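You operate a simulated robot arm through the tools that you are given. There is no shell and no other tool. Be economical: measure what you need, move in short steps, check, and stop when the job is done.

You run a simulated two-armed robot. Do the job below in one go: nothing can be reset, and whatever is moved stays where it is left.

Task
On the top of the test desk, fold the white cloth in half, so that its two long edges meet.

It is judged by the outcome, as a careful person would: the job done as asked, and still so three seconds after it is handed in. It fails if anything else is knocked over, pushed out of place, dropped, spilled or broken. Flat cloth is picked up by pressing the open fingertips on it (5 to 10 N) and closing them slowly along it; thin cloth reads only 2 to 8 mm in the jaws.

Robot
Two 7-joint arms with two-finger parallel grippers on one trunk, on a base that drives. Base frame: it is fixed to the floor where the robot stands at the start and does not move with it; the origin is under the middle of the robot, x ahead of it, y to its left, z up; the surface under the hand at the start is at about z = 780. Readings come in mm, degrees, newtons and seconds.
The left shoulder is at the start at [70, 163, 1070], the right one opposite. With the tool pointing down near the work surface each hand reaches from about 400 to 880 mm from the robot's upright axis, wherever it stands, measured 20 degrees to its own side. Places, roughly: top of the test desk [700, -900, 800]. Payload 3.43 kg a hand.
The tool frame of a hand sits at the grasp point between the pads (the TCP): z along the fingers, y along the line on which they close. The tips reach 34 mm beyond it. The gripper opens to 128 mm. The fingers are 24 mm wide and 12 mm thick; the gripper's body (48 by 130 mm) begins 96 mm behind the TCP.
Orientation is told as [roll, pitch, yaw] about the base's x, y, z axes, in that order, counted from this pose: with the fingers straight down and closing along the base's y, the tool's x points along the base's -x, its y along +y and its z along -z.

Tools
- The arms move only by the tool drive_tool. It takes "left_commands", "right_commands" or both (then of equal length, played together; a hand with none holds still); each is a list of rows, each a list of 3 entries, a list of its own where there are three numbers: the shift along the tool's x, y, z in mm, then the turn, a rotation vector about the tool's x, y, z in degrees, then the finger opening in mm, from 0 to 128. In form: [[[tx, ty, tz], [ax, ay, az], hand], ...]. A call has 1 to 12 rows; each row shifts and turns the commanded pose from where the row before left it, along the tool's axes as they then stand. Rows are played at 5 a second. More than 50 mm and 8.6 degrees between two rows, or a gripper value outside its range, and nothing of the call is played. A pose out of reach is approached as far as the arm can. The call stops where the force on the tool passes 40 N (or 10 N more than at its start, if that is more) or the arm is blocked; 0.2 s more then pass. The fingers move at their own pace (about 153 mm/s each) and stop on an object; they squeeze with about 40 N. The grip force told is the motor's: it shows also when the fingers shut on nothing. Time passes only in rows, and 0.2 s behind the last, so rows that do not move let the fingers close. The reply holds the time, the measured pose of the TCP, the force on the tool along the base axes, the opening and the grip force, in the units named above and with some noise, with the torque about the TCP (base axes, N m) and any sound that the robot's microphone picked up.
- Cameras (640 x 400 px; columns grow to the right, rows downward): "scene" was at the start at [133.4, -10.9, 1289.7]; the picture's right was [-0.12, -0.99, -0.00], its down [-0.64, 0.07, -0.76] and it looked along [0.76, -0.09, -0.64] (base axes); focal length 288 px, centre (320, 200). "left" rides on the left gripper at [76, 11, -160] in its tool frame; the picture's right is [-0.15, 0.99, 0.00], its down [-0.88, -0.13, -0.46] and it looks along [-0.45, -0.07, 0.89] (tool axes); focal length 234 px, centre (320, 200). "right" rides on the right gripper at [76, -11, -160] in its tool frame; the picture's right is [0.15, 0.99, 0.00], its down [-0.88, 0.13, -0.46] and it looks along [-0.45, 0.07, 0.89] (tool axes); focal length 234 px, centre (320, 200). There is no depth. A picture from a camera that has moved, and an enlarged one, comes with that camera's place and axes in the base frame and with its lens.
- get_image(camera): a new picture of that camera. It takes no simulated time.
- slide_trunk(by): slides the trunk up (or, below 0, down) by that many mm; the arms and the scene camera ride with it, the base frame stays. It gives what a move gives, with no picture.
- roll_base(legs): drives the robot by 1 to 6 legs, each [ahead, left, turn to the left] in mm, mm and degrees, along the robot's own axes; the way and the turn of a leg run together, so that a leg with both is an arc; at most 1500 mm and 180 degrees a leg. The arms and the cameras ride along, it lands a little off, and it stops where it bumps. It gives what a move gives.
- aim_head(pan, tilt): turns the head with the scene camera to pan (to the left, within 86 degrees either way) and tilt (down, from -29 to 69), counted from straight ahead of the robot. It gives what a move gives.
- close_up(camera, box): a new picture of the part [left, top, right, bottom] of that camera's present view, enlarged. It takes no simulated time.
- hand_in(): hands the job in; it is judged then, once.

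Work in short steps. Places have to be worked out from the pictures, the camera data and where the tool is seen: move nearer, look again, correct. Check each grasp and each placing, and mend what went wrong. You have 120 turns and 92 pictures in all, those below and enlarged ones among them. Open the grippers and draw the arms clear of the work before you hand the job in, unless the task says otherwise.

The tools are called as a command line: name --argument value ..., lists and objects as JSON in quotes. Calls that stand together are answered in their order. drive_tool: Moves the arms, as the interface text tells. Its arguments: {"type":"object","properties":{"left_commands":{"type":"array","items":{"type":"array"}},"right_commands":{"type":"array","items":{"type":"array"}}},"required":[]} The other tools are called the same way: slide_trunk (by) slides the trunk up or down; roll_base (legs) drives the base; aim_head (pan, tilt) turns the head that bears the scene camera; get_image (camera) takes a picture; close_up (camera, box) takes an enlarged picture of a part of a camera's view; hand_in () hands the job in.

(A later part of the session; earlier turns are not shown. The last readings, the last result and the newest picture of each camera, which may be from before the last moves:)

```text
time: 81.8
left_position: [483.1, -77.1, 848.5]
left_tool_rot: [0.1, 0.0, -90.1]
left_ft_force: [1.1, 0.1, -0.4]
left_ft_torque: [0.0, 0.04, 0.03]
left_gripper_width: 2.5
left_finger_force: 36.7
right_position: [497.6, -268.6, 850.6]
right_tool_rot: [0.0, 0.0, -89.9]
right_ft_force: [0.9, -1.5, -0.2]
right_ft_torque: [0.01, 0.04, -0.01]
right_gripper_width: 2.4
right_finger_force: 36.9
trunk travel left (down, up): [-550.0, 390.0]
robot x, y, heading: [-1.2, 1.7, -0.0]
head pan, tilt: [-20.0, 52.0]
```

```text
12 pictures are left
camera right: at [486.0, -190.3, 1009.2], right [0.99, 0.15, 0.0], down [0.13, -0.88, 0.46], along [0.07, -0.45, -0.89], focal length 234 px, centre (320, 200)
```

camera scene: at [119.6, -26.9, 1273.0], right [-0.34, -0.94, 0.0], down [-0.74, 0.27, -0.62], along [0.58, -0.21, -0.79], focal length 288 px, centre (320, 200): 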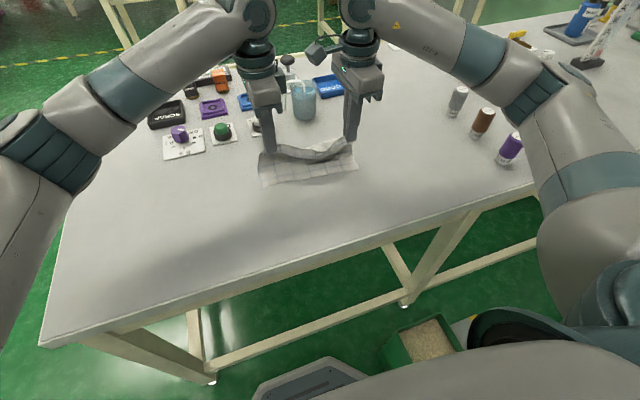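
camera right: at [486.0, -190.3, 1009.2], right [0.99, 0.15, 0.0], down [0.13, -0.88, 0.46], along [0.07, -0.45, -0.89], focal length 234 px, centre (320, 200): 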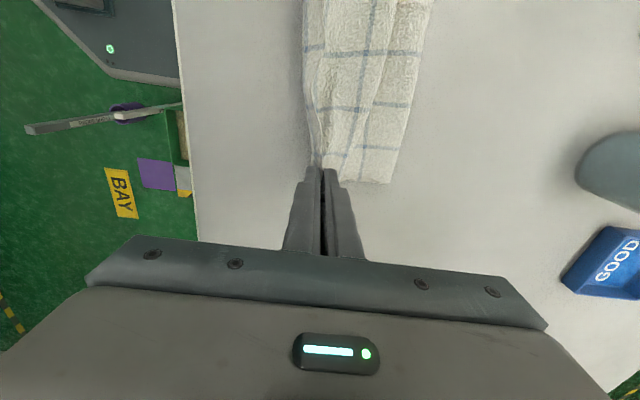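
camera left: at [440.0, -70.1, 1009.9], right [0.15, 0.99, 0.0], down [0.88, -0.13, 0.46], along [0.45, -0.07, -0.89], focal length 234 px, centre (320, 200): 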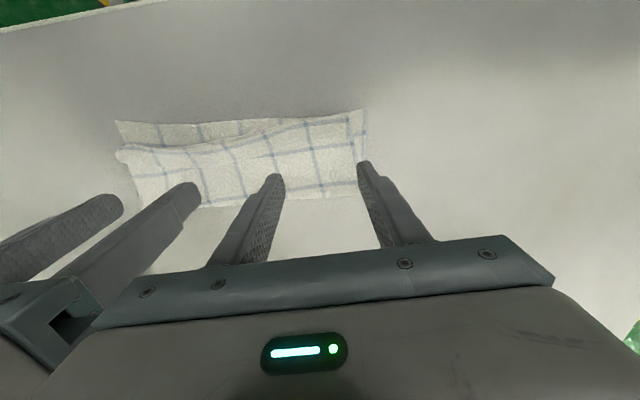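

The main part lies trailing away. Now lower the last bit with a small +x move so the short edge part trails toward the robot, then release and lift.

drive_tool --left_commands '[[[0, 3, 8], [0, 0, 0], 0], [[0, 4, 8], [0, 0, 0], 0], [[0, 4, 7], [0, 0, 0], 0], [[0, 2, 5], [0, 0, 0], 0], [[0, 0, 0], [0, 0, 0], 8], [[0, 0, 0], [0, 0, 0], 16], [[0, 0, -20], [0, 0, 0], 20], [[0, 0, -40], [0, 0, 0], 30], [[0, 40, -40], [0, 0, 0], 30], [[0, 40, -20], [0, 0, 0], 30], [[30, 30, 0], [0, 0, 0], 30]]' --right_commands '[[[0, 3, 8], [0, 0, 0], 0], [[0, 4, 8], [0, 0, 0], 0], [[0, 4, 8], [0, 0, 0], 0], [[0, 2, 6], [0, 0, 0], 0], [[0, 0, 0], [0, 0, 0], 8], [[0, 0, 0], [0, 0, 0], 16], [[0, 0, -20], [0, 0, 0], 20], [[0, 0, -40], [0, 0, 0], 30], [[0, 40, -40], [0, 0, 0], 30], [[0, 40, -20], [0, 0, 0], 30], [[-30, 30, 0], [0, 0, 0], 30]]'

close_up --camera "scene" --box '[220, 95, 412, 215]'

```text
refused: row 9 steps farther than a row can; nothing moved
```

```text
3.33 times, centred on (316, 155) of scene
camera zoom: at [119.7, -26.8, 1273.0], right [-0.34, -0.94, 0.0], down [-0.74, 0.27, -0.62], along [0.58, -0.21, -0.79], focal length 959 px, centre (333, 350)
```

zoom: 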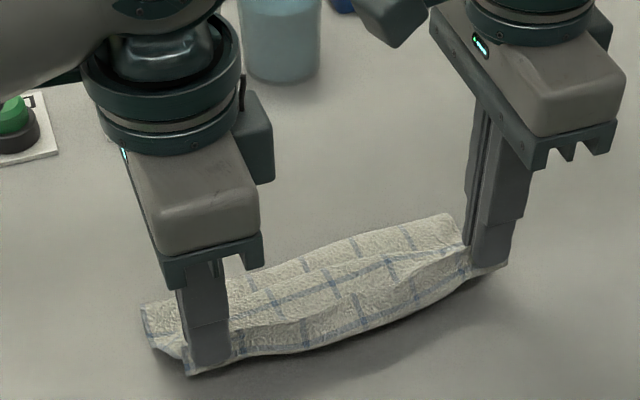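

A row was too long; same moves with shorter steps.

drive_tool --left_commands '[[[0, 3, 8], [0, 0, 0], 0], [[0, 4, 8], [0, 0, 0], 0], [[0, 4, 7], [0, 0, 0], 0], [[0, 2, 5], [0, 0, 0], 0], [[0, 0, 0], [0, 0, 0], 8], [[0, 0, 0], [0, 0, 0], 16], [[0, 0, -20], [0, 0, 0], 20], [[0, 0, -40], [0, 0, 0], 30], [[0, 30, -35], [0, 0, 0], 30], [[0, 40, -20], [0, 0, 0], 30], [[30, 30, 0], [0, 0, 0], 30]]' --right_commands '[[[0, 3, 8], [0, 0, 0], 0], [[0, 4, 8], [0, 0, 0], 0], [[0, 4, 8], [0, 0, 0], 0], [[0, 2, 6], [0, 0, 0], 0], [[0, 0, 0], [0, 0, 0], 8], [[0, 0, 0], [0, 0, 0], 16], [[0, 0, -20], [0, 0, 0], 20], [[0, 0, -40], [0, 0, 0], 30], [[0, 30, -35], [0, 0, 0], 30], [[0, 40, -20], [0, 0, 0], 30], [[-30, 30, 0], [0, 0, 0], 30]]'

close_up --camera "scene" --box '[220, 95, 412, 215]'

```text
time: 84.2
left_position: [597.4, -48.5, 934.8]
left_tool_rot: [0.0, 0.0, -90.0]
left_ft_force: [-1.1, 0.3, -0.1]
left_ft_torque: [0.0, 0.02, 0.0]
left_gripper_width: 29.7
left_finger_force: 0.2
right_position: [613.0, -302.3, 933.1]
right_tool_rot: [-0.1, -0.1, -89.9]
right_ft_force: [-0.3, -0.5, -0.5]
right_ft_torque: [0.02, 0.01, -0.03]
right_gripper_width: 30.1
right_finger_force: 0.2
trunk travel left (down, up): [-550.0, 390.0]
robot x, y, heading: [0.8, 3.2, 0.2]
head pan, tilt: [-20.0, 52.0]
```

```text
3.33 times, centred on (316, 155) of scene
camera zoom: at [120.5, -26.4, 1272.9], right [-0.34, -0.94, 0.0], down [-0.74, 0.27, -0.61], along [0.58, -0.21, -0.79], focal length 959 px, centre (333, 350)
```

zoom: 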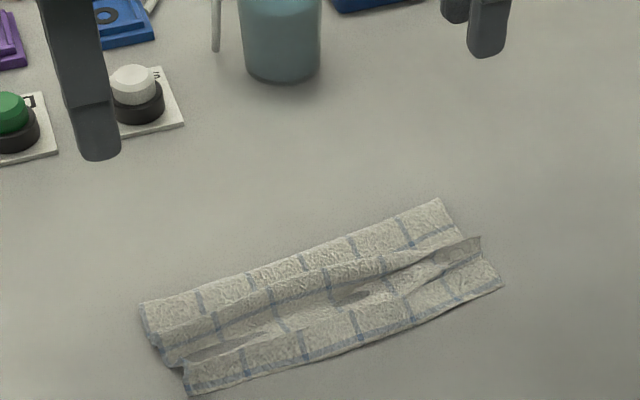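

The cloth is now Z-pleated, with its two long edges out at x≈480–490 and x≈562–588. I can pull it flat by pressing both tips near the opposite edges and opening the gripper. Moving both hands there.

drive_tool --left_commands '[[[-12, -37, 0], [0, 0, 0], 50], [[-12, -37, 0], [0, 0, 0], 50], [[0, 0, 45], [0, 0, 0], 50], [[0, 0, 45], [0, 0, 0], 50], [[0, 0, 25], [0, 0, 0], 50], [[0, 0, 2], [0, 0, 0], 50], [[0, 0, 0], [0, 0, 0], 50]]' --right_commands '[[[18, -37, 0], [0, 0, 0], 60], [[19, -36, 0], [0, 0, 0], 60], [[0, 0, 45], [0, 0, 0], 60], [[0, 0, 45], [0, 0, 0], 60], [[0, 0, 23], [0, 0, 0], 60], [[0, 0, 2], [0, 0, 0], 60], [[0, 0, 0], [0, 0, 0], 60]]'

drive_tool --left_commands '[[[0, 0, 0.8], [0, 0, 0], 50], [[0, 0, 0], [0, 0, 0], 50]]' --right_commands '[[[0, 0, 0.8], [0, 0, 0], 60], [[0, 0, 0], [0, 0, 0], 60]]'

```text
time: 85.8
left_position: [522.1, -71.2, 819.0]
left_tool_rot: [0.0, 0.0, -90.1]
left_ft_force: [0.5, 0.0, 0.3]
left_ft_torque: [-0.01, 0.0, 0.02]
left_gripper_width: 50.0
left_finger_force: 0.0
right_position: [540.2, -263.4, 818.4]
right_tool_rot: [0.0, -0.1, -90.0]
right_ft_force: [0.0, 0.1, -1.0]
right_ft_torque: [0.02, 0.01, 0.0]
right_gripper_width: 60.0
right_finger_force: 0.2
trunk travel left (down, up): [-550.0, 390.0]
robot x, y, heading: [-0.1, 1.5, 0.2]
head pan, tilt: [-20.0, 52.0]
```

```text
time: 86.3
left_position: [521.7, -72.4, 818.6]
left_tool_rot: [0.0, 0.0, -90.0]
left_ft_force: [1.1, 0.7, 0.5]
left_ft_torque: [0.0, 0.0, 0.03]
left_gripper_width: 50.2
left_finger_force: 0.1
right_position: [540.0, -263.0, 817.4]
right_tool_rot: [0.1, 0.0, -89.9]
right_ft_force: [0.8, 0.0, 0.0]
right_ft_torque: [0.01, 0.01, 0.01]
right_gripper_width: 59.8
right_finger_force: 0.0
trunk travel left (down, up): [-550.0, 390.0]
robot x, y, heading: [-0.8, -0.5, 0.0]
head pan, tilt: [-20.0, 52.0]
```

drive_tool --left_commands '[[[0, 0, 1.2], [0, 0, 0], 50], [[0, 0, 0.8], [0, 0, 0], 50], [[0, 0, 0], [0, 0, 0], 50]]' --right_commands '[[[0, 0, 1], [0, 0, 0], 60], [[0, 0, 0.7], [0, 0, 0], 60], [[0, 0, 0], [0, 0, 0], 60]]'

```text
time: 87.2
left_position: [521.3, -71.7, 815.9]
left_tool_rot: [-0.1, 0.0, -90.1]
left_ft_force: [0.0, -0.1, -0.6]
left_ft_torque: [0.04, 0.01, 0.0]
left_gripper_width: 50.1
left_finger_force: 0.1
right_position: [539.8, -263.1, 815.9]
right_tool_rot: [0.0, 0.0, -90.0]
right_ft_force: [0.5, -1.9, 0.6]
right_ft_torque: [0.01, -0.02, 0.02]
right_gripper_width: 60.2
right_finger_force: 0.2
trunk travel left (down, up): [-550.0, 390.0]
robot x, y, heading: [-2.6, -1.3, 0.0]
head pan, tilt: [-20.0, 52.0]
```

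drive_tool --left_commands '[[[0, 0, 0.8], [0, 0, 0], 50], [[0, 0, 0.6], [0, 0, 0], 50], [[0, 0, 0], [0, 0, 0], 50]]' --right_commands '[[[0, 0, 0.6], [0, 0, 0], 60], [[0, 0, 0.6], [0, 0, 0], 60], [[0, 0, 0], [0, 0, 0], 60]]'

```text
time: 88.0
left_position: [521.1, -72.2, 815.6]
left_tool_rot: [0.0, 0.0, -90.0]
left_ft_force: [1.0, 1.7, 7.3]
left_ft_torque: [0.03, -0.16, 0.01]
left_gripper_width: 50.5
left_finger_force: 0.3
right_position: [539.5, -263.4, 816.0]
right_tool_rot: [-0.1, 0.1, -90.0]
right_ft_force: [0.8, -1.2, 3.1]
right_ft_torque: [0.0, -0.03, 0.02]
right_gripper_width: 59.9
right_finger_force: 0.1
trunk travel left (down, up): [-550.0, 390.0]
robot x, y, heading: [0.7, 1.5, 0.2]
head pan, tilt: [-20.0, 52.0]
```

Contact on both (7 N and 3 N). Opening slowly to spread the pleats, pressing the right slightly more.

drive_tool --left_commands '[[[0, 0, 0.2], [0, 0, 0], 57], [[0, 0, 0], [0, 0, 0], 64], [[0, 0, 0], [0, 0, 0], 71], [[0, 0, 0], [0, 0, 0], 78], [[0, 0, 0], [0, 0, 0], 85], [[0, 0, 0], [0, 0, 0], 92], [[0, 0, 0], [0, 0, 0], 99], [[0, 0, 0], [0, 0, 0], 106], [[0, 0, 0], [0, 0, 0], 113], [[0, 0, 0], [0, 0, 0], 120], [[0, 0, 0], [0, 0, 0], 127], [[0, 0, 0], [0, 0, 0], 127]]' --right_commands '[[[0, 0, 0.5], [0, 0, 0], 66], [[0, 0, 0], [0, 0, 0], 72], [[0, 0, 0], [0, 0, 0], 78], [[0, 0, 0], [0, 0, 0], 84], [[0, 0, 0], [0, 0, 0], 90], [[0, 0, 0], [0, 0, 0], 96], [[0, 0, 0], [0, 0, 0], 102], [[0, 0, 0], [0, 0, 0], 108], [[0, 0, 0], [0, 0, 0], 114], [[0, 0, 0], [0, 0, 0], 120], [[0, 0, 0], [0, 0, 0], 127], [[0, 0, 0], [0, 0, 0], 127]]'

drive_tool --left_commands '[[[0, 0, -20], [0, 0, 0], 127], [[20, 0, -45], [0, 0, 0], 127], [[30, 10, -35], [0, 0, 0], 127], [[45, 10, 0], [0, 0, 0], 100]]' --right_commands '[[[0, 0, -20], [0, 0, 0], 127], [[0, 0, -45], [0, 0, 0], 127], [[-30, 10, -35], [0, 0, 0], 127], [[-30, 10, 0], [0, 0, 0], 100]]'

close_up --camera "scene" --box '[220, 95, 412, 215]'

```text
time: 90.5
left_position: [521.5, -72.0, 815.0]
left_tool_rot: [0.1, 0.1, -89.9]
left_ft_force: [-1.4, -0.4, 4.7]
left_ft_torque: [-0.01, -0.19, 0.01]
left_gripper_width: 126.0
left_finger_force: 0.1
right_position: [538.6, -261.9, 815.6]
right_tool_rot: [0.0, 0.0, -90.1]
right_ft_force: [3.3, 0.7, 14.4]
right_ft_torque: [-0.05, 0.44, 0.02]
right_gripper_width: 123.5
right_finger_force: 0.0
trunk travel left (down, up): [-550.0, 390.0]
robot x, y, heading: [-1.0, 3.0, -0.1]
head pan, tilt: [-20.0, 52.0]
```

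```text
time: 91.5
left_position: [539.5, 27.7, 914.1]
left_tool_rot: [0.0, -0.1, -90.0]
left_ft_force: [0.6, 0.2, 0.2]
left_ft_torque: [-0.02, -0.04, 0.01]
left_gripper_width: 100.0
left_finger_force: 0.1
right_position: [558.9, -322.0, 914.7]
right_tool_rot: [0.0, -0.1, -89.8]
right_ft_force: [-0.1, 0.9, -0.3]
right_ft_torque: [-0.05, 0.0, 0.02]
right_gripper_width: 99.9
right_finger_force: 0.1
trunk travel left (down, up): [-550.0, 390.0]
robot x, y, heading: [2.3, -1.5, 0.2]
head pan, tilt: [-20.0, 52.0]
```

```text
3.33 times, centred on (316, 155) of scene
camera zoom: at [119.6, -25.2, 1273.0], right [-0.34, -0.94, 0.0], down [-0.74, 0.27, -0.62], along [0.58, -0.21, -0.79], focal length 959 px, centre (333, 350)
```

zoom: 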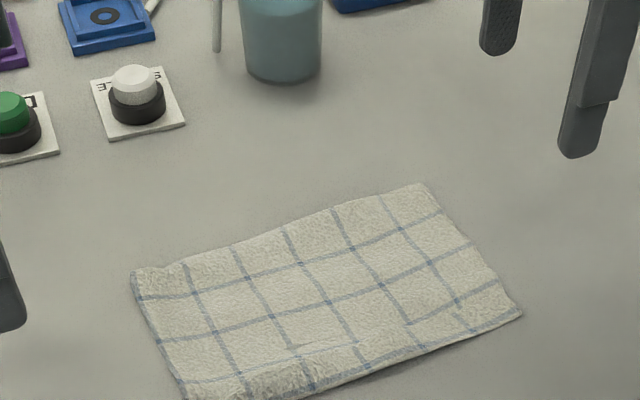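

Much flatter. The visible width is about 125–140 mm though, so some pleat remains near the robot-side edge. A closer look there.

close_up --camera "scene" --box '[250, 140, 394, 230]'

```text
4.44 times, centred on (322, 185) of scene
camera zoom: at [119.6, -25.2, 1273.0], right [-0.34, -0.94, 0.0], down [-0.74, 0.27, -0.62], along [0.58, -0.21, -0.79], focal length 1279 px, centre (311, 267)
```

zoom: 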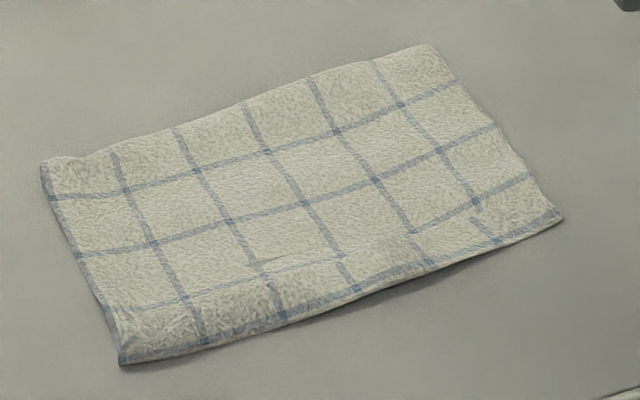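

It matches a remaining Z-pleat of about 30 mm near the robot-side edge (138 + 60 ≈ 198 mm). I'll spread again with the front tip on the narrow strip by that edge and the rear tip beyond the pleat.

drive_tool --left_commands '[[[-36, -13, 0], [0, 0, 0], 60], [[-36, -13, 0], [0, 0, 0], 60], [[-36, -12, 0], [0, 0, 0], 60], [[0, 0, 45], [0, 0, 0], 60], [[0, 0, 45], [0, 0, 0], 60], [[0, 0, 7], [0, 0, 0], 60], [[0, 0, 1], [0, 0, 0], 60], [[0, 0, 0], [0, 0, 0], 60]]' --right_commands '[[[20, -16, 0], [0, 0, 0], 60], [[20, -15, 0], [0, 0, 0], 60], [[20, -15, 0], [0, 0, 0], 60], [[0, 0, 45], [0, 0, 0], 60], [[0, 0, 45], [0, 0, 0], 60], [[0, 0, 7], [0, 0, 0], 60], [[0, 0, 1], [0, 0, 0], 60], [[0, 0, 0], [0, 0, 0], 60]]'

close_up --camera "right" --box '[220, 80, 420, 205]'

```text
time: 93.3
left_position: [503.9, -85.7, 816.9]
left_tool_rot: [0.0, 0.0, -90.0]
left_ft_force: [0.3, 0.7, -0.2]
left_ft_torque: [-0.01, 0.02, 0.0]
left_gripper_width: 59.9
left_finger_force: 0.0
right_position: [512.4, -260.1, 816.3]
right_tool_rot: [0.0, 0.0, -90.0]
right_ft_force: [-0.5, -0.4, 0.1]
right_ft_torque: [-0.01, 0.03, -0.06]
right_gripper_width: 60.2
right_finger_force: 0.2
trunk travel left (down, up): [-550.0, 390.0]
robot x, y, heading: [3.7, -1.3, 0.1]
head pan, tilt: [-20.0, 52.0]
```

```text
3.20 times, centred on (320, 142) of right
camera zoom: at [500.7, -183.2, 974.9], right [0.99, 0.15, 0.0], down [0.13, -0.88, 0.46], along [0.07, -0.45, -0.89], focal length 749 px, centre (320, 384)
```

zoom: 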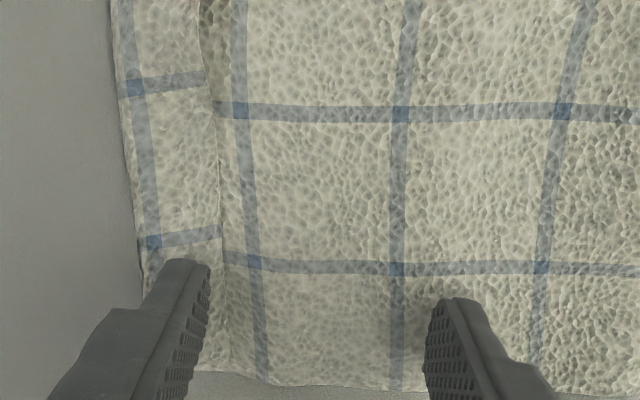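

Now I see the structure: a narrow strip folded on top at the robot-side edge; the rest is single-layer and flat. Hanging the cloth from its true midline will let that strip drop open and form the fold by itself. The midline is at x≈500 (left) and ≈512 (right), just behind the strip. Positioning with a 24 mm opening.

drive_tool --left_commands '[[[0, 0, -8], [0, 0, 0], 40], [[18, -2, 0], [0, 0, 0], 24], [[0, 0, 8], [0, 0, 0], 24], [[0, 0, 1.5], [0, 0, 0], 24], [[0, 0, 0], [0, 0, 0], 24]]' --right_commands '[[[0, 0, -8], [0, 0, 0], 40], [[-4, 2, 0], [0, 0, 0], 24], [[0, 0, 8], [0, 0, 0], 24], [[0, 0, 1.5], [0, 0, 0], 24], [[0, 0, 0], [0, 0, 0], 24]]'

drive_tool --left_commands '[[[0, 0, 0.7], [0, 0, 0], 24], [[0, 0, 0], [0, 0, 0], 24]]' --right_commands '[[[0, 0, 0.7], [0, 0, 0], 24], [[0, 0, 0], [0, 0, 0], 24]]'

```text
time: 94.5
left_position: [499.6, -66.8, 815.6]
left_tool_rot: [0.0, 0.0, -90.0]
left_ft_force: [-0.2, 0.6, 1.6]
left_ft_torque: [0.0, -0.02, 0.01]
left_gripper_width: 24.1
left_finger_force: 0.1
right_position: [515.0, -266.5, 816.7]
right_tool_rot: [0.1, 0.0, -90.1]
right_ft_force: [0.9, -1.8, 7.3]
right_ft_torque: [-0.13, 0.14, 0.05]
right_gripper_width: 23.9
right_finger_force: 0.0
trunk travel left (down, up): [-550.0, 390.0]
robot x, y, heading: [-1.0, 2.4, -0.2]
head pan, tilt: [-20.0, 52.0]
```

```text
time: 95.2
left_position: [501.7, -66.2, 814.3]
left_tool_rot: [0.1, 0.1, -90.0]
left_ft_force: [0.4, 0.3, 2.3]
left_ft_torque: [0.05, 0.01, 0.0]
left_gripper_width: 24.3
left_finger_force: 0.1
right_position: [514.0, -266.5, 816.2]
right_tool_rot: [0.2, 0.0, -90.0]
right_ft_force: [1.8, -1.6, 19.9]
right_ft_torque: [-0.19, 0.37, 0.08]
right_gripper_width: 23.3
right_finger_force: 0.1
trunk travel left (down, up): [-550.0, 390.0]
robot x, y, heading: [-0.7, -1.5, -0.0]
head pan, tilt: [-20.0, 52.0]
```

Right is at 20 N and left at 2 N; I'll balance them to about 10 N, then close slowly.

drive_tool --left_commands '[[[0, 0, 0.8], [0, 0, 0], 24], [[0, 0, 0], [0, 0, 0], 24]]' --right_commands '[[[0, 0, -0.7], [0, 0, 0], 24], [[0, 0, 0], [0, 0, 0], 24]]'

drive_tool --left_commands '[[[0, 0, 0], [0, 0, 0], 22], [[0, 0, 0], [0, 0, 0], 20], [[0, 0, 0], [0, 0, 0], 18], [[0, 0, 0], [0, 0, 0], 16], [[0, 0, 0], [0, 0, 0], 14], [[0, 0, 0], [0, 0, 0], 12], [[0, 0, 0], [0, 0, 0], 9], [[0, 0, 0], [0, 0, 0], 6], [[0, 0, 0], [0, 0, 0], 3], [[0, 0, 0], [0, 0, 0], 0], [[0, 0, 0], [0, 0, 0], 0]]' --right_commands '[[[0, 0, 0], [0, 0, 0], 22], [[0, 0, 0], [0, 0, 0], 20], [[0, 0, 0], [0, 0, 0], 18], [[0, 0, 0], [0, 0, 0], 16], [[0, 0, 0], [0, 0, 0], 14], [[0, 0, 0], [0, 0, 0], 12], [[0, 0, 0], [0, 0, 0], 9], [[0, 0, 0], [0, 0, 0], 6], [[0, 0, 0], [0, 0, 0], 3], [[0, 0, 0], [0, 0, 0], 0], [[0, 0, 0], [0, 0, 0], 0]]'

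drive_tool --left_commands '[[[0, 0, -10], [0, 0, 0], 0], [[0, 0, -10], [0, 0, 0], 0]]' --right_commands '[[[0, 0, -10], [0, 0, 0], 0], [[0, 0, -10], [0, 0, 0], 0]]'

```text
time: 95.8
left_position: [500.9, -65.7, 815.6]
left_tool_rot: [0.2, -0.1, -90.0]
left_ft_force: [-0.8, -1.7, 8.2]
left_ft_torque: [-0.01, 0.09, 0.0]
left_gripper_width: 24.1
left_finger_force: 0.0
right_position: [513.2, -267.0, 815.8]
right_tool_rot: [0.1, 0.0, -90.0]
right_ft_force: [2.2, -0.7, 15.6]
right_ft_torque: [-0.07, 0.31, -0.01]
right_gripper_width: 23.2
right_finger_force: 0.0
trunk travel left (down, up): [-550.0, 390.0]
robot x, y, heading: [-0.1, 2.9, -0.3]
head pan, tilt: [-20.0, 52.0]
```

```text
time: 98.2
left_position: [501.1, -66.7, 815.9]
left_tool_rot: [0.2, 0.0, -90.0]
left_ft_force: [0.6, -1.1, 15.9]
left_ft_torque: [0.03, -0.01, -0.02]
left_gripper_width: 1.1
left_finger_force: 36.6
right_position: [513.6, -266.2, 814.4]
right_tool_rot: [0.1, 0.0, -90.1]
right_ft_force: [-1.4, 0.5, 10.3]
right_ft_torque: [-0.06, 0.15, -0.02]
right_gripper_width: 0.0
right_finger_force: 32.9
trunk travel left (down, up): [-550.0, 390.0]
robot x, y, heading: [2.7, 0.4, 0.0]
head pan, tilt: [-20.0, 52.0]
```

```text
time: 98.8
left_position: [501.4, -67.1, 833.6]
left_tool_rot: [0.0, 0.1, -90.0]
left_ft_force: [0.1, -0.2, 0.7]
left_ft_torque: [0.01, -0.04, 0.02]
left_gripper_width: 1.4
left_finger_force: 36.3
right_position: [514.1, -265.1, 836.6]
right_tool_rot: [0.0, 0.1, -90.1]
right_ft_force: [0.0, 0.5, -0.5]
right_ft_torque: [0.02, 0.01, 0.01]
right_gripper_width: 0.0
right_finger_force: 32.9
trunk travel left (down, up): [-550.0, 390.0]
robot x, y, heading: [1.4, -0.4, 0.2]
head pan, tilt: [-20.0, 52.0]
```

Left holds the midline; right slipped off. Retry the right with a wider opening (32 mm).

drive_tool --right_commands '[[[0, 1, 0], [0, 0, 0], 32], [[0, 0, 10], [0, 0, 0], 32], [[0, 0, 9], [0, 0, 0], 32], [[0, 0, 1], [0, 0, 0], 32], [[0, 0, 0], [0, 0, 0], 32]]'

close_up --camera "right" --box '[220, 80, 420, 205]'

```text
time: 100.0
left_position: [502.7, -66.2, 833.4]
left_tool_rot: [0.0, 0.0, -89.9]
left_ft_force: [0.6, 0.1, -0.7]
left_ft_torque: [0.01, -0.01, -0.02]
left_gripper_width: 1.7
left_finger_force: 36.4
right_position: [514.9, -265.4, 815.9]
right_tool_rot: [0.0, 0.0, -90.0]
right_ft_force: [1.2, -0.1, 1.8]
right_ft_torque: [0.03, 0.01, 0.02]
right_gripper_width: 32.0
right_finger_force: 0.1
trunk travel left (down, up): [-550.0, 390.0]
robot x, y, heading: [-1.8, -1.1, -0.1]
head pan, tilt: [-20.0, 52.0]
```

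```text
3.20 times, centred on (320, 142) of right
camera zoom: at [504.5, -188.1, 974.9], right [0.99, 0.15, 0.0], down [0.13, -0.88, 0.46], along [0.07, -0.45, -0.89], focal length 749 px, centre (320, 384)
```

zoom: 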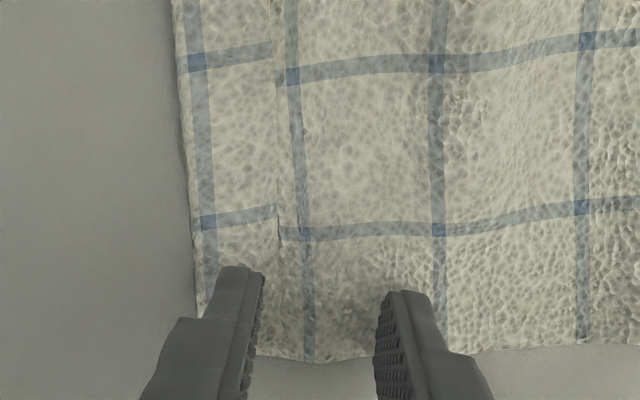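

Centre between the tips is right on the midline. I'll narrow slightly to 28 mm, shift +3 mm, press to about 10 N and close.

drive_tool --right_commands '[[[0, 0, -2], [0, 0, 0], 28], [[0, 3, 0], [0, 0, 0], 28], [[0, 0, 2], [0, 0, 0], 28], [[0, 0, 0.8], [0, 0, 0], 28], [[0, 0, 0], [0, 0, 0], 28]]'

```text
time: 101.2
left_position: [501.0, -66.4, 833.2]
left_tool_rot: [0.1, 0.0, -89.9]
left_ft_force: [-1.1, 0.3, 0.4]
left_ft_torque: [-0.04, 0.02, 0.02]
left_gripper_width: 1.5
left_finger_force: 36.2
right_position: [520.7, -265.7, 815.0]
right_tool_rot: [0.2, 0.0, -89.9]
right_ft_force: [0.7, -3.8, 19.5]
right_ft_torque: [-0.18, 0.4, 0.1]
right_gripper_width: 28.1
right_finger_force: 0.1
trunk travel left (down, up): [-550.0, 390.0]
robot x, y, heading: [-1.3, -1.9, -0.1]
head pan, tilt: [-20.0, 52.0]
```

drive_tool --right_commands '[[[0, 0, -0.4], [0, 0, 0], 28], [[0, 0, 0], [0, 0, 0], 25], [[0, 0, 0], [0, 0, 0], 22], [[0, 0, 0], [0, 0, 0], 19], [[0, 0, 0], [0, 0, 0], 16], [[0, 0, 0], [0, 0, 0], 13], [[0, 0, 0], [0, 0, 0], 10], [[0, 0, 0], [0, 0, 0], 7], [[0, 0, 0], [0, 0, 0], 4], [[0, 0, 0], [0, 0, 0], 0], [[0, 0, 0], [0, 0, 0], 0]]'

drive_tool --right_commands '[[[0, 0, -9], [0, 0, 0], 0], [[0, 0, -9], [0, 0, 0], 0]]'

```text
time: 103.5
left_position: [500.5, -66.2, 835.3]
left_tool_rot: [0.1, 0.0, -90.0]
left_ft_force: [0.0, 0.4, 0.5]
left_ft_torque: [-0.01, 0.01, 0.0]
left_gripper_width: 1.5
left_finger_force: 35.8
right_position: [517.9, -264.8, 815.9]
right_tool_rot: [0.1, 0.0, -90.1]
right_ft_force: [-4.5, 2.3, 20.1]
right_ft_torque: [-0.01, 0.27, -0.05]
right_gripper_width: 2.3
right_finger_force: 36.6
trunk travel left (down, up): [-550.0, 390.0]
robot x, y, heading: [2.8, -0.0, 0.2]
head pan, tilt: [-20.0, 52.0]
```

```text
time: 104.2
left_position: [503.3, -66.2, 833.6]
left_tool_rot: [0.0, -0.1, -90.0]
left_ft_force: [0.9, -0.1, -1.1]
left_ft_torque: [0.01, -0.02, 0.07]
left_gripper_width: 1.4
left_finger_force: 36.3
right_position: [517.8, -266.9, 832.0]
right_tool_rot: [0.0, -0.1, -90.0]
right_ft_force: [-0.1, 1.1, -0.5]
right_ft_torque: [0.0, 0.01, 0.0]
right_gripper_width: 2.0
right_finger_force: 36.9
trunk travel left (down, up): [-550.0, 390.0]
robot x, y, heading: [-2.2, -1.0, -0.1]
head pan, tilt: [-20.0, 52.0]
```

Both hold. Lifting clear so both halves hang, and squaring the hands to x≈512.

drive_tool --left_commands '[[[0, 1, -30], [0, 0, 0], 0], [[0, 2, -30], [0, 0, 0], 0], [[0, 3, -30], [0, 0, 0], 0], [[0, 3, -30], [0, 0, 0], 0], [[0, 0, 0], [0, 0, 0], 0], [[0, 0, 0], [0, 0, 0], 0]]' --right_commands '[[[0, -1, -30], [0, 0, 0], 0], [[0, -1, -30], [0, 0, 0], 0], [[0, -2, -30], [0, 0, 0], 0], [[0, -2, -30], [0, 0, 0], 0], [[0, 0, 0], [0, 0, 0], 0], [[0, 0, 0], [0, 0, 0], 0]]'

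close_up --camera "scene" --box '[210, 95, 410, 220]'

```text
time: 105.5
left_position: [510.1, -69.3, 952.3]
left_tool_rot: [-0.1, 0.0, -90.0]
left_ft_force: [-0.2, -0.4, -0.1]
left_ft_torque: [-0.02, -0.05, -0.02]
left_gripper_width: 1.2
left_finger_force: 36.4
right_position: [513.4, -265.1, 953.2]
right_tool_rot: [0.0, 0.0, -90.0]
right_ft_force: [0.4, -0.5, -0.1]
right_ft_torque: [-0.01, 0.0, -0.02]
right_gripper_width: 1.8
right_finger_force: 36.6
trunk travel left (down, up): [-550.0, 390.0]
robot x, y, heading: [-1.7, -1.9, 0.2]
head pan, tilt: [-20.0, 52.0]
```

```text
3.20 times, centred on (310, 158) of scene
camera zoom: at [119.2, -26.6, 1273.1], right [-0.34, -0.94, 0.0], down [-0.74, 0.27, -0.62], along [0.58, -0.21, -0.79], focal length 921 px, centre (352, 336)
```

zoom: 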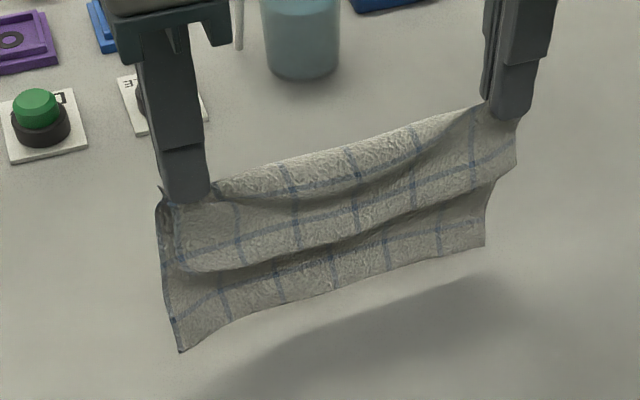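

The pinch is on the midline, but the strip is held up near the pinch and did not fall open. Cleaner way: lay this down, then lift from the opposite (+x) long edge so that the whole cloth including the strip hangs straight, and lay it flat from there. Laying down now, moving toward the robot.

drive_tool --left_commands '[[[0, 15, 18], [0, 0, 0], 0], [[0, 15, 20], [0, 0, 0], 0], [[0, 0, 2], [0, 0, 0], 0], [[0, -18, 4], [0, 0, 0], 0], [[0, -18, 6], [0, 0, 0], 0], [[0, -16, 9], [0, 0, 0], 0], [[0, -14, 12], [0, 0, 0], 0], [[0, -12, 15], [0, 0, 0], 0], [[0, -10, 18], [0, 0, 0], 0], [[0, -5, 15], [0, 0, 0], 0], [[0, 0, 8], [0, 0, 0], 0], [[0, 0, 0], [0, 0, 0], 12]]' --right_commands '[[[0, 15, 18], [0, 0, 0], 0], [[0, 15, 20], [0, 0, 0], 0], [[0, 0, 2], [0, 0, 0], 0], [[0, -18, 4], [0, 0, 0], 0], [[0, -18, 6], [0, 0, 0], 0], [[0, -16, 9], [0, 0, 0], 0], [[0, -14, 12], [0, 0, 0], 0], [[0, -12, 15], [0, 0, 0], 0], [[0, -10, 18], [0, 0, 0], 0], [[0, -5, 15], [0, 0, 0], 0], [[0, 0, 8], [0, 0, 0], 0], [[0, 0, 0], [0, 0, 0], 12]]'

drive_tool --left_commands '[[[0, 0, 0], [0, 0, 0], 16], [[0, 0, -25], [0, 0, 0], 20], [[0, 0, -40], [0, 0, 0], 30], [[0, 40, -20], [0, 0, 0], 30], [[0, 40, 0], [0, 0, 0], 30], [[20, 40, 0], [0, 0, 0], 30], [[20, 30, 0], [0, 0, 0], 30]]' --right_commands '[[[0, 0, 0], [0, 0, 0], 16], [[0, 0, -25], [0, 0, 0], 20], [[0, 0, -40], [0, 0, 0], 30], [[0, 40, -20], [0, 0, 0], 30], [[0, 40, 0], [0, 0, 0], 30], [[-20, 40, 0], [0, 0, 0], 30], [[-20, 30, 0], [0, 0, 0], 30]]'

close_up --camera "scene" --box '[220, 110, 412, 230]'

```text
time: 108.2
left_position: [450.5, -68.6, 826.7]
left_tool_rot: [0.0, -0.1, -90.0]
left_ft_force: [-0.7, -0.2, -0.1]
left_ft_torque: [0.02, 0.01, 0.01]
left_gripper_width: 11.8
left_finger_force: 0.1
right_position: [449.2, -267.0, 826.1]
right_tool_rot: [0.1, 0.0, -90.0]
right_ft_force: [-0.5, -0.4, 0.2]
right_ft_torque: [-0.02, -0.01, 0.02]
right_gripper_width: 12.1
right_finger_force: 0.0
trunk travel left (down, up): [-550.0, 390.0]
robot x, y, heading: [3.1, 3.5, -0.2]
head pan, tilt: [-20.0, 52.0]
```

```text
time: 109.8
left_position: [601.0, -27.4, 914.9]
left_tool_rot: [-0.1, 0.0, -90.1]
left_ft_force: [0.1, 0.4, -0.6]
left_ft_torque: [0.02, 0.0, -0.03]
left_gripper_width: 30.0
left_finger_force: 0.1
right_position: [602.1, -305.3, 909.7]
right_tool_rot: [-0.1, 0.1, -89.9]
right_ft_force: [0.1, 0.8, -0.4]
right_ft_torque: [0.01, 0.0, -0.04]
right_gripper_width: 30.1
right_finger_force: 0.0
trunk travel left (down, up): [-550.0, 390.0]
robot x, y, heading: [-0.4, 1.5, -0.2]
head pan, tilt: [-20.0, 52.0]
```

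```text
3.33 times, centred on (316, 170) of scene
camera zoom: at [120.4, -26.9, 1272.9], right [-0.34, -0.94, 0.0], down [-0.74, 0.27, -0.61], along [0.58, -0.21, -0.79], focal length 959 px, centre (333, 300)
```

zoom: 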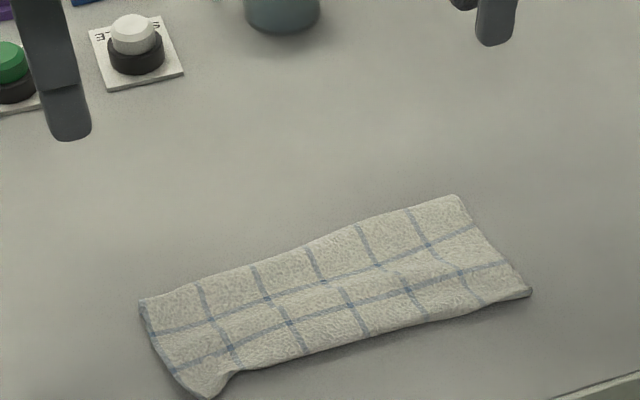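

The cloth lies with its real edge on the +x side (x≈525–540) and the rest tucked beneath. I'll grip near that +x edge at both ends (opening 30).

drive_tool --left_commands '[[[-12, -33, 0], [0, 0, 0], 30], [[-12, -33, 0], [0, 0, 0], 30], [[-11, -32, 0], [0, 0, 0], 30], [[0, 0, 45], [0, 0, 0], 30], [[0, 0, 45], [0, 0, 0], 30], [[0, 0, 8], [0, 0, 0], 30], [[0, 0, 1.5], [0, 0, 0], 30], [[0, 0, 0], [0, 0, 0], 30]]' --right_commands '[[[16, -29, 0], [0, 0, 0], 30], [[16, -29, 0], [0, 0, 0], 30], [[15, -28, 0], [0, 0, 0], 30], [[0, 0, 45], [0, 0, 0], 30], [[0, 0, 45], [0, 0, 0], 30], [[0, 0, 3], [0, 0, 0], 30], [[0, 0, 1.5], [0, 0, 0], 30], [[0, 0, 0], [0, 0, 0], 30]]'

drive_tool --left_commands '[[[0, 0, 0.7], [0, 0, 0], 30], [[0, 0, 0], [0, 0, 0], 30]]' --right_commands '[[[0, 0, 0.7], [0, 0, 0], 30], [[0, 0, 0], [0, 0, 0], 30]]'

```text
time: 111.5
left_position: [500.2, -62.6, 815.6]
left_tool_rot: [0.2, -0.1, -90.0]
left_ft_force: [0.9, 5.1, 23.8]
left_ft_torque: [0.14, -0.31, 0.05]
left_gripper_width: 30.3
left_finger_force: 0.1
right_position: [512.4, -258.8, 818.0]
right_tool_rot: [0.1, 0.0, -90.0]
right_ft_force: [0.9, 0.7, 0.2]
right_ft_torque: [0.03, 0.0, 0.01]
right_gripper_width: 30.0
right_finger_force: 0.1
trunk travel left (down, up): [-550.0, 390.0]
robot x, y, heading: [-0.3, 1.5, 0.3]
head pan, tilt: [-20.0, 52.0]
```

```text
time: 112.2
left_position: [499.6, -62.2, 814.8]
left_tool_rot: [0.3, -0.2, -89.9]
left_ft_force: [5.8, 4.8, 39.6]
left_ft_torque: [0.22, -0.4, 0.09]
left_gripper_width: 30.0
left_finger_force: 0.3
right_position: [511.4, -257.9, 817.8]
right_tool_rot: [0.2, 0.0, -90.0]
right_ft_force: [0.4, -0.2, 0.3]
right_ft_torque: [-0.01, 0.02, 0.01]
right_gripper_width: 30.0
right_finger_force: 0.1
trunk travel left (down, up): [-550.0, 390.0]
robot x, y, heading: [1.1, 2.9, 0.0]
head pan, tilt: [-20.0, 52.0]
```

Left is pressing too hard (40 N), so I'll raise it 1.8 mm. Right needs about 2 mm more.

drive_tool --left_commands '[[[0, 0, -1.8], [0, 0, 0], 30], [[0, 2, 0], [0, 0, 0], 30], [[0, 0, 0], [0, 0, 0], 30]]' --right_commands '[[[0, 2, 1.2], [0, 0, 0], 30], [[0, 0, 0.8], [0, 0, 0], 30], [[0, 0, 0], [0, 0, 0], 30]]'

```text
time: 113.0
left_position: [499.4, -61.5, 815.0]
left_tool_rot: [0.1, -0.1, -90.1]
left_ft_force: [-7.4, -0.2, 29.6]
left_ft_torque: [-0.06, -0.04, 0.03]
left_gripper_width: 26.7
left_finger_force: 0.1
right_position: [512.6, -259.6, 814.7]
right_tool_rot: [0.2, 0.0, -90.0]
right_ft_force: [0.6, 0.5, 2.3]
right_ft_torque: [0.05, -0.02, 0.01]
right_gripper_width: 29.8
right_finger_force: 0.1
trunk travel left (down, up): [-550.0, 390.0]
robot x, y, heading: [0.5, 2.3, 0.0]
head pan, tilt: [-20.0, 52.0]
```

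drive_tool --left_commands '[[[0, 0, -1.6], [0, 0, 0], 30], [[0, 0, 0], [0, 0, 0], 30]]' --right_commands '[[[0, 0, 0.8], [0, 0, 0], 30], [[0, 0, 0], [0, 0, 0], 30]]'

```text
time: 113.5
left_position: [500.6, -61.8, 815.5]
left_tool_rot: [0.2, 0.1, -90.1]
left_ft_force: [-1.3, 0.2, 4.1]
left_ft_torque: [-0.01, -0.03, -0.02]
left_gripper_width: 29.2
left_finger_force: 0.0
right_position: [514.9, -259.7, 816.2]
right_tool_rot: [0.3, 0.0, -90.0]
right_ft_force: [-3.5, -2.3, 27.0]
right_ft_torque: [-0.02, -0.26, -0.02]
right_gripper_width: 28.5
right_finger_force: 0.1
trunk travel left (down, up): [-550.0, 390.0]
robot x, y, heading: [-1.0, -2.1, -0.0]
head pan, tilt: [-20.0, 52.0]
```

Balancing once more in the first rows, then closing slowly and lifting.

drive_tool --left_commands '[[[0, 0, 0.5], [0, 0, 0], 30], [[0, 0, 0], [0, 0, 0], 27], [[0, 0, 0], [0, 0, 0], 24], [[0, 0, 0], [0, 0, 0], 21], [[0, 0, 0], [0, 0, 0], 18], [[0, 0, 0], [0, 0, 0], 15], [[0, 0, 0], [0, 0, 0], 12], [[0, 0, 0], [0, 0, 0], 9], [[0, 0, 0], [0, 0, 0], 6], [[0, 0, 0], [0, 0, 0], 3], [[0, 0, 0], [0, 0, 0], 0], [[0, 0, 0], [0, 0, 0], 0]]' --right_commands '[[[0, 0, -0.8], [0, 0, 0], 30], [[0, 0, 0], [0, 0, 0], 27], [[0, 0, 0], [0, 0, 0], 24], [[0, 0, 0], [0, 0, 0], 21], [[0, 0, 0], [0, 0, 0], 18], [[0, 0, 0], [0, 0, 0], 15], [[0, 0, 0], [0, 0, 0], 12], [[0, 0, 0], [0, 0, 0], 9], [[0, 0, 0], [0, 0, 0], 6], [[0, 0, 0], [0, 0, 0], 3], [[0, 0, 0], [0, 0, 0], 0], [[0, 0, 0], [0, 0, 0], 0]]'

drive_tool --left_commands '[[[0, 0, -10], [0, 0, 0], 0], [[0, 0, -10], [0, 0, 0], 0]]' --right_commands '[[[0, 0, -10], [0, 0, 0], 0], [[0, 0, -10], [0, 0, 0], 0]]'

```text
time: 116.2
left_position: [501.0, -61.9, 815.6]
left_tool_rot: [0.2, -0.2, -90.0]
left_ft_force: [-0.2, -2.5, -0.3]
left_ft_torque: [-0.02, -0.01, -0.02]
left_gripper_width: 1.9
left_finger_force: 36.3
right_position: [513.4, -258.2, 814.3]
right_tool_rot: [0.1, 0.0, -90.0]
right_ft_force: [-3.5, 1.7, 27.5]
right_ft_torque: [0.1, -0.05, -0.04]
right_gripper_width: 1.9
right_finger_force: 36.8
trunk travel left (down, up): [-550.0, 390.0]
robot x, y, heading: [-2.7, 1.2, -0.2]
head pan, tilt: [-20.0, 52.0]
```

```text
time: 116.8
left_position: [501.5, -61.1, 833.3]
left_tool_rot: [0.0, 0.0, -90.1]
left_ft_force: [0.4, -0.6, -0.1]
left_ft_torque: [-0.01, -0.01, -0.01]
left_gripper_width: 1.9
left_finger_force: 36.9
right_position: [515.5, -258.4, 832.9]
right_tool_rot: [-0.2, -0.2, -90.0]
right_ft_force: [-0.4, 1.2, 1.0]
right_ft_torque: [0.01, 0.01, -0.02]
right_gripper_width: 1.8
right_finger_force: 36.4
trunk travel left (down, up): [-550.0, 390.0]
robot x, y, heading: [-0.7, -1.5, -0.0]
head pan, tilt: [-20.0, 52.0]
```

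Both hold. Lifting well clear with a couple of brisk bounces so the tucked part drops open.

drive_tool --left_commands '[[[0, 2, -40], [0, 0, 0], 0], [[0, 2, -40], [0, 0, 0], 0], [[0, 2, -40], [0, 0, 0], 0], [[0, 1, -40], [0, 0, 0], 0], [[0, 0, -45], [0, 0, 0], 0], [[0, 0, 45], [0, 0, 0], 0], [[0, 0, -45], [0, 0, 0], 0], [[0, 0, 45], [0, 0, 0], 0], [[0, 0, -45], [0, 0, 0], 0], [[0, 0, 0], [0, 0, 0], 0], [[0, 0, 0], [0, 0, 0], 0], [[0, 0, 0], [0, 0, 0], 0]]' --right_commands '[[[0, -2, -40], [0, 0, 0], 0], [[0, -2, -40], [0, 0, 0], 0], [[0, -2, -40], [0, 0, 0], 0], [[0, -1, -40], [0, 0, 0], 0], [[0, 0, -45], [0, 0, 0], 0], [[0, 0, 45], [0, 0, 0], 0], [[0, 0, -45], [0, 0, 0], 0], [[0, 0, 45], [0, 0, 0], 0], [[0, 0, -45], [0, 0, 0], 0], [[0, 0, 0], [0, 0, 0], 0], [[0, 0, 0], [0, 0, 0], 0], [[0, 0, 0], [0, 0, 0], 0]]'

get_image --camera "scene"

```text
time: 119.3
left_position: [511.0, -64.2, 1038.9]
left_tool_rot: [0.0, 0.0, -90.0]
left_ft_force: [-0.7, 0.0, 0.1]
left_ft_torque: [0.01, 0.01, -0.01]
left_gripper_width: 2.0
left_finger_force: 36.7
right_position: [504.2, -259.7, 1037.4]
right_tool_rot: [0.0, 0.1, -90.0]
right_ft_force: [0.4, -0.5, -0.6]
right_ft_torque: [0.0, -0.02, -0.02]
right_gripper_width: 2.0
right_finger_force: 36.5
trunk travel left (down, up): [-550.0, 390.0]
robot x, y, heading: [1.0, -2.3, -0.1]
head pan, tilt: [-20.0, 52.0]
```

```text
3 pictures are left
camera scene: at [119.1, -26.6, 1273.1], right [-0.34, -0.94, 0.0], down [-0.74, 0.27, -0.62], along [0.58, -0.21, -0.79], focal length 288 px, centre (320, 200)
```

scene: 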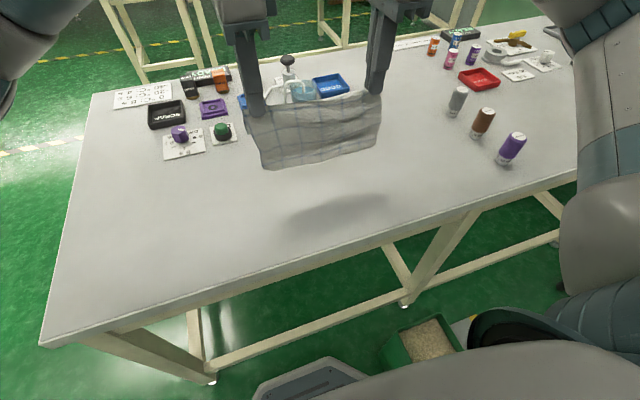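

The cloth hangs but the left side may not be fully open. A longer shake, both vertical and fore-aft, before laying down.

drive_tool --left_commands '[[[0, 45, 0], [0, 0, 0], 0], [[0, -45, 0], [0, 0, 0], 0], [[0, 45, 0], [0, 0, 0], 0], [[0, -45, 0], [0, 0, 0], 0], [[0, 0, 48], [0, 0, 0], 0], [[0, 0, -48], [0, 0, 0], 0], [[0, 0, 48], [0, 0, 0], 0], [[0, 0, -48], [0, 0, 0], 0], [[0, 45, 0], [0, 0, 0], 0], [[0, -45, 0], [0, 0, 0], 0], [[0, 0, 0], [0, 0, 0], 0], [[0, 0, 0], [0, 0, 0], 0]]' --right_commands '[[[0, 45, 0], [0, 0, 0], 0], [[0, -45, 0], [0, 0, 0], 0], [[0, 45, 0], [0, 0, 0], 0], [[0, -45, 0], [0, 0, 0], 0], [[0, 0, 48], [0, 0, 0], 0], [[0, 0, -48], [0, 0, 0], 0], [[0, 0, 48], [0, 0, 0], 0], [[0, 0, -48], [0, 0, 0], 0], [[0, 45, 0], [0, 0, 0], 0], [[0, -45, 0], [0, 0, 0], 0], [[0, 0, 0], [0, 0, 0], 0], [[0, 0, 0], [0, 0, 0], 0]]'

```text
time: 122.0
left_position: [505.9, -61.2, 1036.7]
left_tool_rot: [0.0, 0.0, -90.0]
left_ft_force: [-0.1, -1.9, 0.0]
left_ft_torque: [-0.01, -0.02, 0.0]
left_gripper_width: 1.8
left_finger_force: 36.8
right_position: [508.5, -260.3, 1038.2]
right_tool_rot: [0.0, 0.1, -90.0]
right_ft_force: [0.1, 0.7, -0.2]
right_ft_torque: [0.05, -0.01, -0.01]
right_gripper_width: 1.9
right_finger_force: 36.5
trunk travel left (down, up): [-550.0, 390.0]
robot x, y, heading: [2.7, 3.6, 0.1]
head pan, tilt: [-20.0, 52.0]
```

Now lay it down: lower until the far end touches, then swing toward +x so it trails flat toward the robot.

drive_tool --left_commands '[[[0, -3, 36], [0, 0, 0], 0], [[0, -3, 36], [0, 0, 0], 0], [[0, 20, 2], [0, 0, 0], 0], [[0, 19, 3], [0, 0, 0], 0], [[0, 19, 5], [0, 0, 0], 0], [[0, 17, 10], [0, 0, 0], 0], [[0, 16, 11], [0, 0, 0], 0], [[0, 15, 13], [0, 0, 0], 0], [[0, 13, 14], [0, 0, 0], 0], [[0, 11, 17], [0, 0, 0], 0], [[0, 8, 18], [0, 0, 0], 0], [[0, 6, 18], [0, 0, 0], 0]]' --right_commands '[[[0, -6, 36], [0, 0, 0], 0], [[0, -3, 36], [0, 0, 0], 0], [[0, 20, 2], [0, 0, 0], 0], [[0, 19, 3], [0, 0, 0], 0], [[0, 19, 5], [0, 0, 0], 0], [[0, 17, 10], [0, 0, 0], 0], [[0, 16, 11], [0, 0, 0], 0], [[0, 15, 13], [0, 0, 0], 0], [[0, 13, 14], [0, 0, 0], 0], [[0, 11, 17], [0, 0, 0], 0], [[0, 8, 18], [0, 0, 0], 0], [[0, 6, 18], [0, 0, 0], 0]]'

drive_tool --left_commands '[[[0, -2, 12], [0, 0, 0], 0], [[0, -4, 12], [0, 0, 0], 0], [[0, -4, 9], [0, 0, 0], 0], [[0, 0, 0], [0, 0, 0], 8], [[0, 0, 0], [0, 0, 0], 14], [[0, 0, -20], [0, 0, 0], 18], [[0, 0, -40], [0, 0, 0], 20], [[40, 0, -20], [0, 0, 0], 20], [[45, 0, 0], [0, 0, 0], 20]]' --right_commands '[[[0, -2, 12], [0, 0, 0], 0], [[0, -4, 12], [0, 0, 0], 0], [[0, -4, 9], [0, 0, 0], 0], [[0, 0, 0], [0, 0, 0], 8], [[0, 0, 0], [0, 0, 0], 14], [[0, 0, -20], [0, 0, 0], 18], [[0, 0, -40], [0, 0, 0], 20], [[-40, 0, -20], [0, 0, 0], 20], [[-45, 0, 0], [0, 0, 0], 20]]'

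close_up --camera "scene" --box '[220, 80, 412, 200]'

```text
time: 124.5
left_position: [646.8, -64.2, 855.3]
left_tool_rot: [-0.1, 0.0, -89.9]
left_ft_force: [-0.4, 0.1, -0.5]
left_ft_torque: [0.03, -0.02, 0.03]
left_gripper_width: 1.7
left_finger_force: 36.5
right_position: [643.9, -259.6, 855.0]
right_tool_rot: [-0.1, 0.0, -90.0]
right_ft_force: [0.7, -0.4, -0.8]
right_ft_torque: [-0.03, -0.02, -0.02]
right_gripper_width: 1.6
right_finger_force: 36.4
trunk travel left (down, up): [-550.0, 390.0]
robot x, y, heading: [-0.8, -0.2, -0.3]
head pan, tilt: [-20.0, 52.0]
```

```text
time: 126.5
left_position: [640.5, 20.6, 903.3]
left_tool_rot: [-0.1, 0.0, -90.0]
left_ft_force: [0.1, 0.2, 0.2]
left_ft_torque: [-0.02, 0.02, 0.01]
left_gripper_width: 20.2
left_finger_force: 0.0
right_position: [631.5, -348.2, 904.0]
right_tool_rot: [0.0, 0.0, -90.0]
right_ft_force: [-0.2, 0.0, 0.6]
right_ft_torque: [0.0, 0.02, -0.02]
right_gripper_width: 19.8
right_finger_force: 0.1
trunk travel left (down, up): [-550.0, 390.0]
robot x, y, heading: [0.6, -2.3, -0.2]
head pan, tilt: [-20.0, 52.0]
```

```text
3.33 times, centred on (316, 140) of scene
camera zoom: at [119.2, -26.7, 1273.1], right [-0.34, -0.94, 0.0], down [-0.74, 0.27, -0.62], along [0.58, -0.21, -0.79], focal length 959 px, centre (333, 400)
```

zoom: 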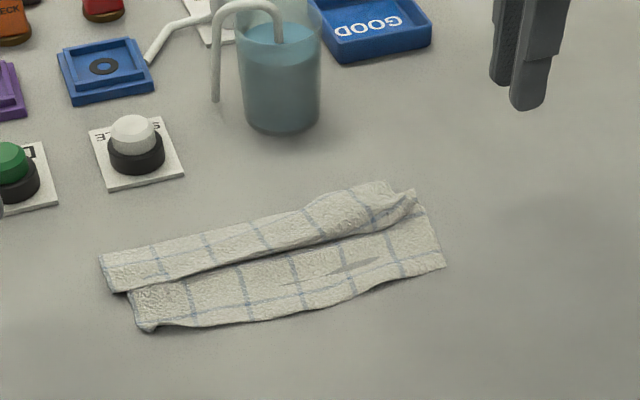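

Two pictures remain, so I'll work mostly from force readings. The cloth lies between x≈570–584 and x≈664–668 with a pleat in the middle. I'll spread it again from both ends, pulling the pleat open while moving back toward the robot.

drive_tool --left_commands '[[[-48, -9, 0], [0, 0, 0], 48], [[-48, -9, 0], [0, 0, 0], 48], [[0, 0, 40], [0, 0, 0], 48], [[0, 0, 40], [0, 0, 0], 48], [[0, 0, 5], [0, 0, 0], 48], [[0, 0, 1], [0, 0, 0], 48], [[0, 0, 0], [0, 0, 0], 48]]' --right_commands '[[[45, -7, 0], [0, 0, 0], 64], [[45, -6, 0], [0, 0, 0], 64], [[0, 0, 40], [0, 0, 0], 64], [[0, 0, 40], [0, 0, 0], 64], [[0, 0, 5], [0, 0, 0], 64], [[0, 0, 1], [0, 0, 0], 64], [[0, 0, 0], [0, 0, 0], 64]]'

```text
time: 128.2
left_position: [619.8, -73.3, 817.9]
left_tool_rot: [0.0, 0.1, -90.1]
left_ft_force: [-0.2, 0.7, -0.2]
left_ft_torque: [0.0, 0.01, 0.0]
left_gripper_width: 48.0
left_finger_force: 0.1
right_position: [620.6, -254.0, 815.2]
right_tool_rot: [0.2, -0.1, -89.9]
right_ft_force: [0.6, -1.5, 3.9]
right_ft_torque: [-0.03, -0.18, -0.07]
right_gripper_width: 64.1
right_finger_force: 0.3
trunk travel left (down, up): [-550.0, 390.0]
robot x, y, heading: [2.6, -0.2, -0.0]
head pan, tilt: [-20.0, 52.0]
```

Right in light contact; lowering the left to match.

drive_tool --left_commands '[[[0, 0, 1.2], [0, 0, 0], 48], [[0, 0, 0.8], [0, 0, 0], 48], [[0, 0, 0], [0, 0, 0], 48]]' --right_commands '[[[0, 0, 0.2], [0, 0, 0], 64], [[0, 0, 0], [0, 0, 0], 64], [[0, 0, 0], [0, 0, 0], 64]]'

```text
time: 128.9
left_position: [619.8, -71.7, 816.2]
left_tool_rot: [-0.1, 0.0, -89.9]
left_ft_force: [0.5, 0.1, 3.7]
left_ft_torque: [0.04, -0.13, 0.02]
left_gripper_width: 48.6
left_finger_force: 0.0
right_position: [620.7, -253.2, 815.3]
right_tool_rot: [0.0, -0.1, -90.0]
right_ft_force: [0.8, -0.5, 2.4]
right_ft_torque: [0.0, -0.06, -0.05]
right_gripper_width: 64.1
right_finger_force: 0.3
trunk travel left (down, up): [-550.0, 390.0]
robot x, y, heading: [2.2, -3.3, 0.1]
head pan, tilt: [-20.0, 52.0]
```

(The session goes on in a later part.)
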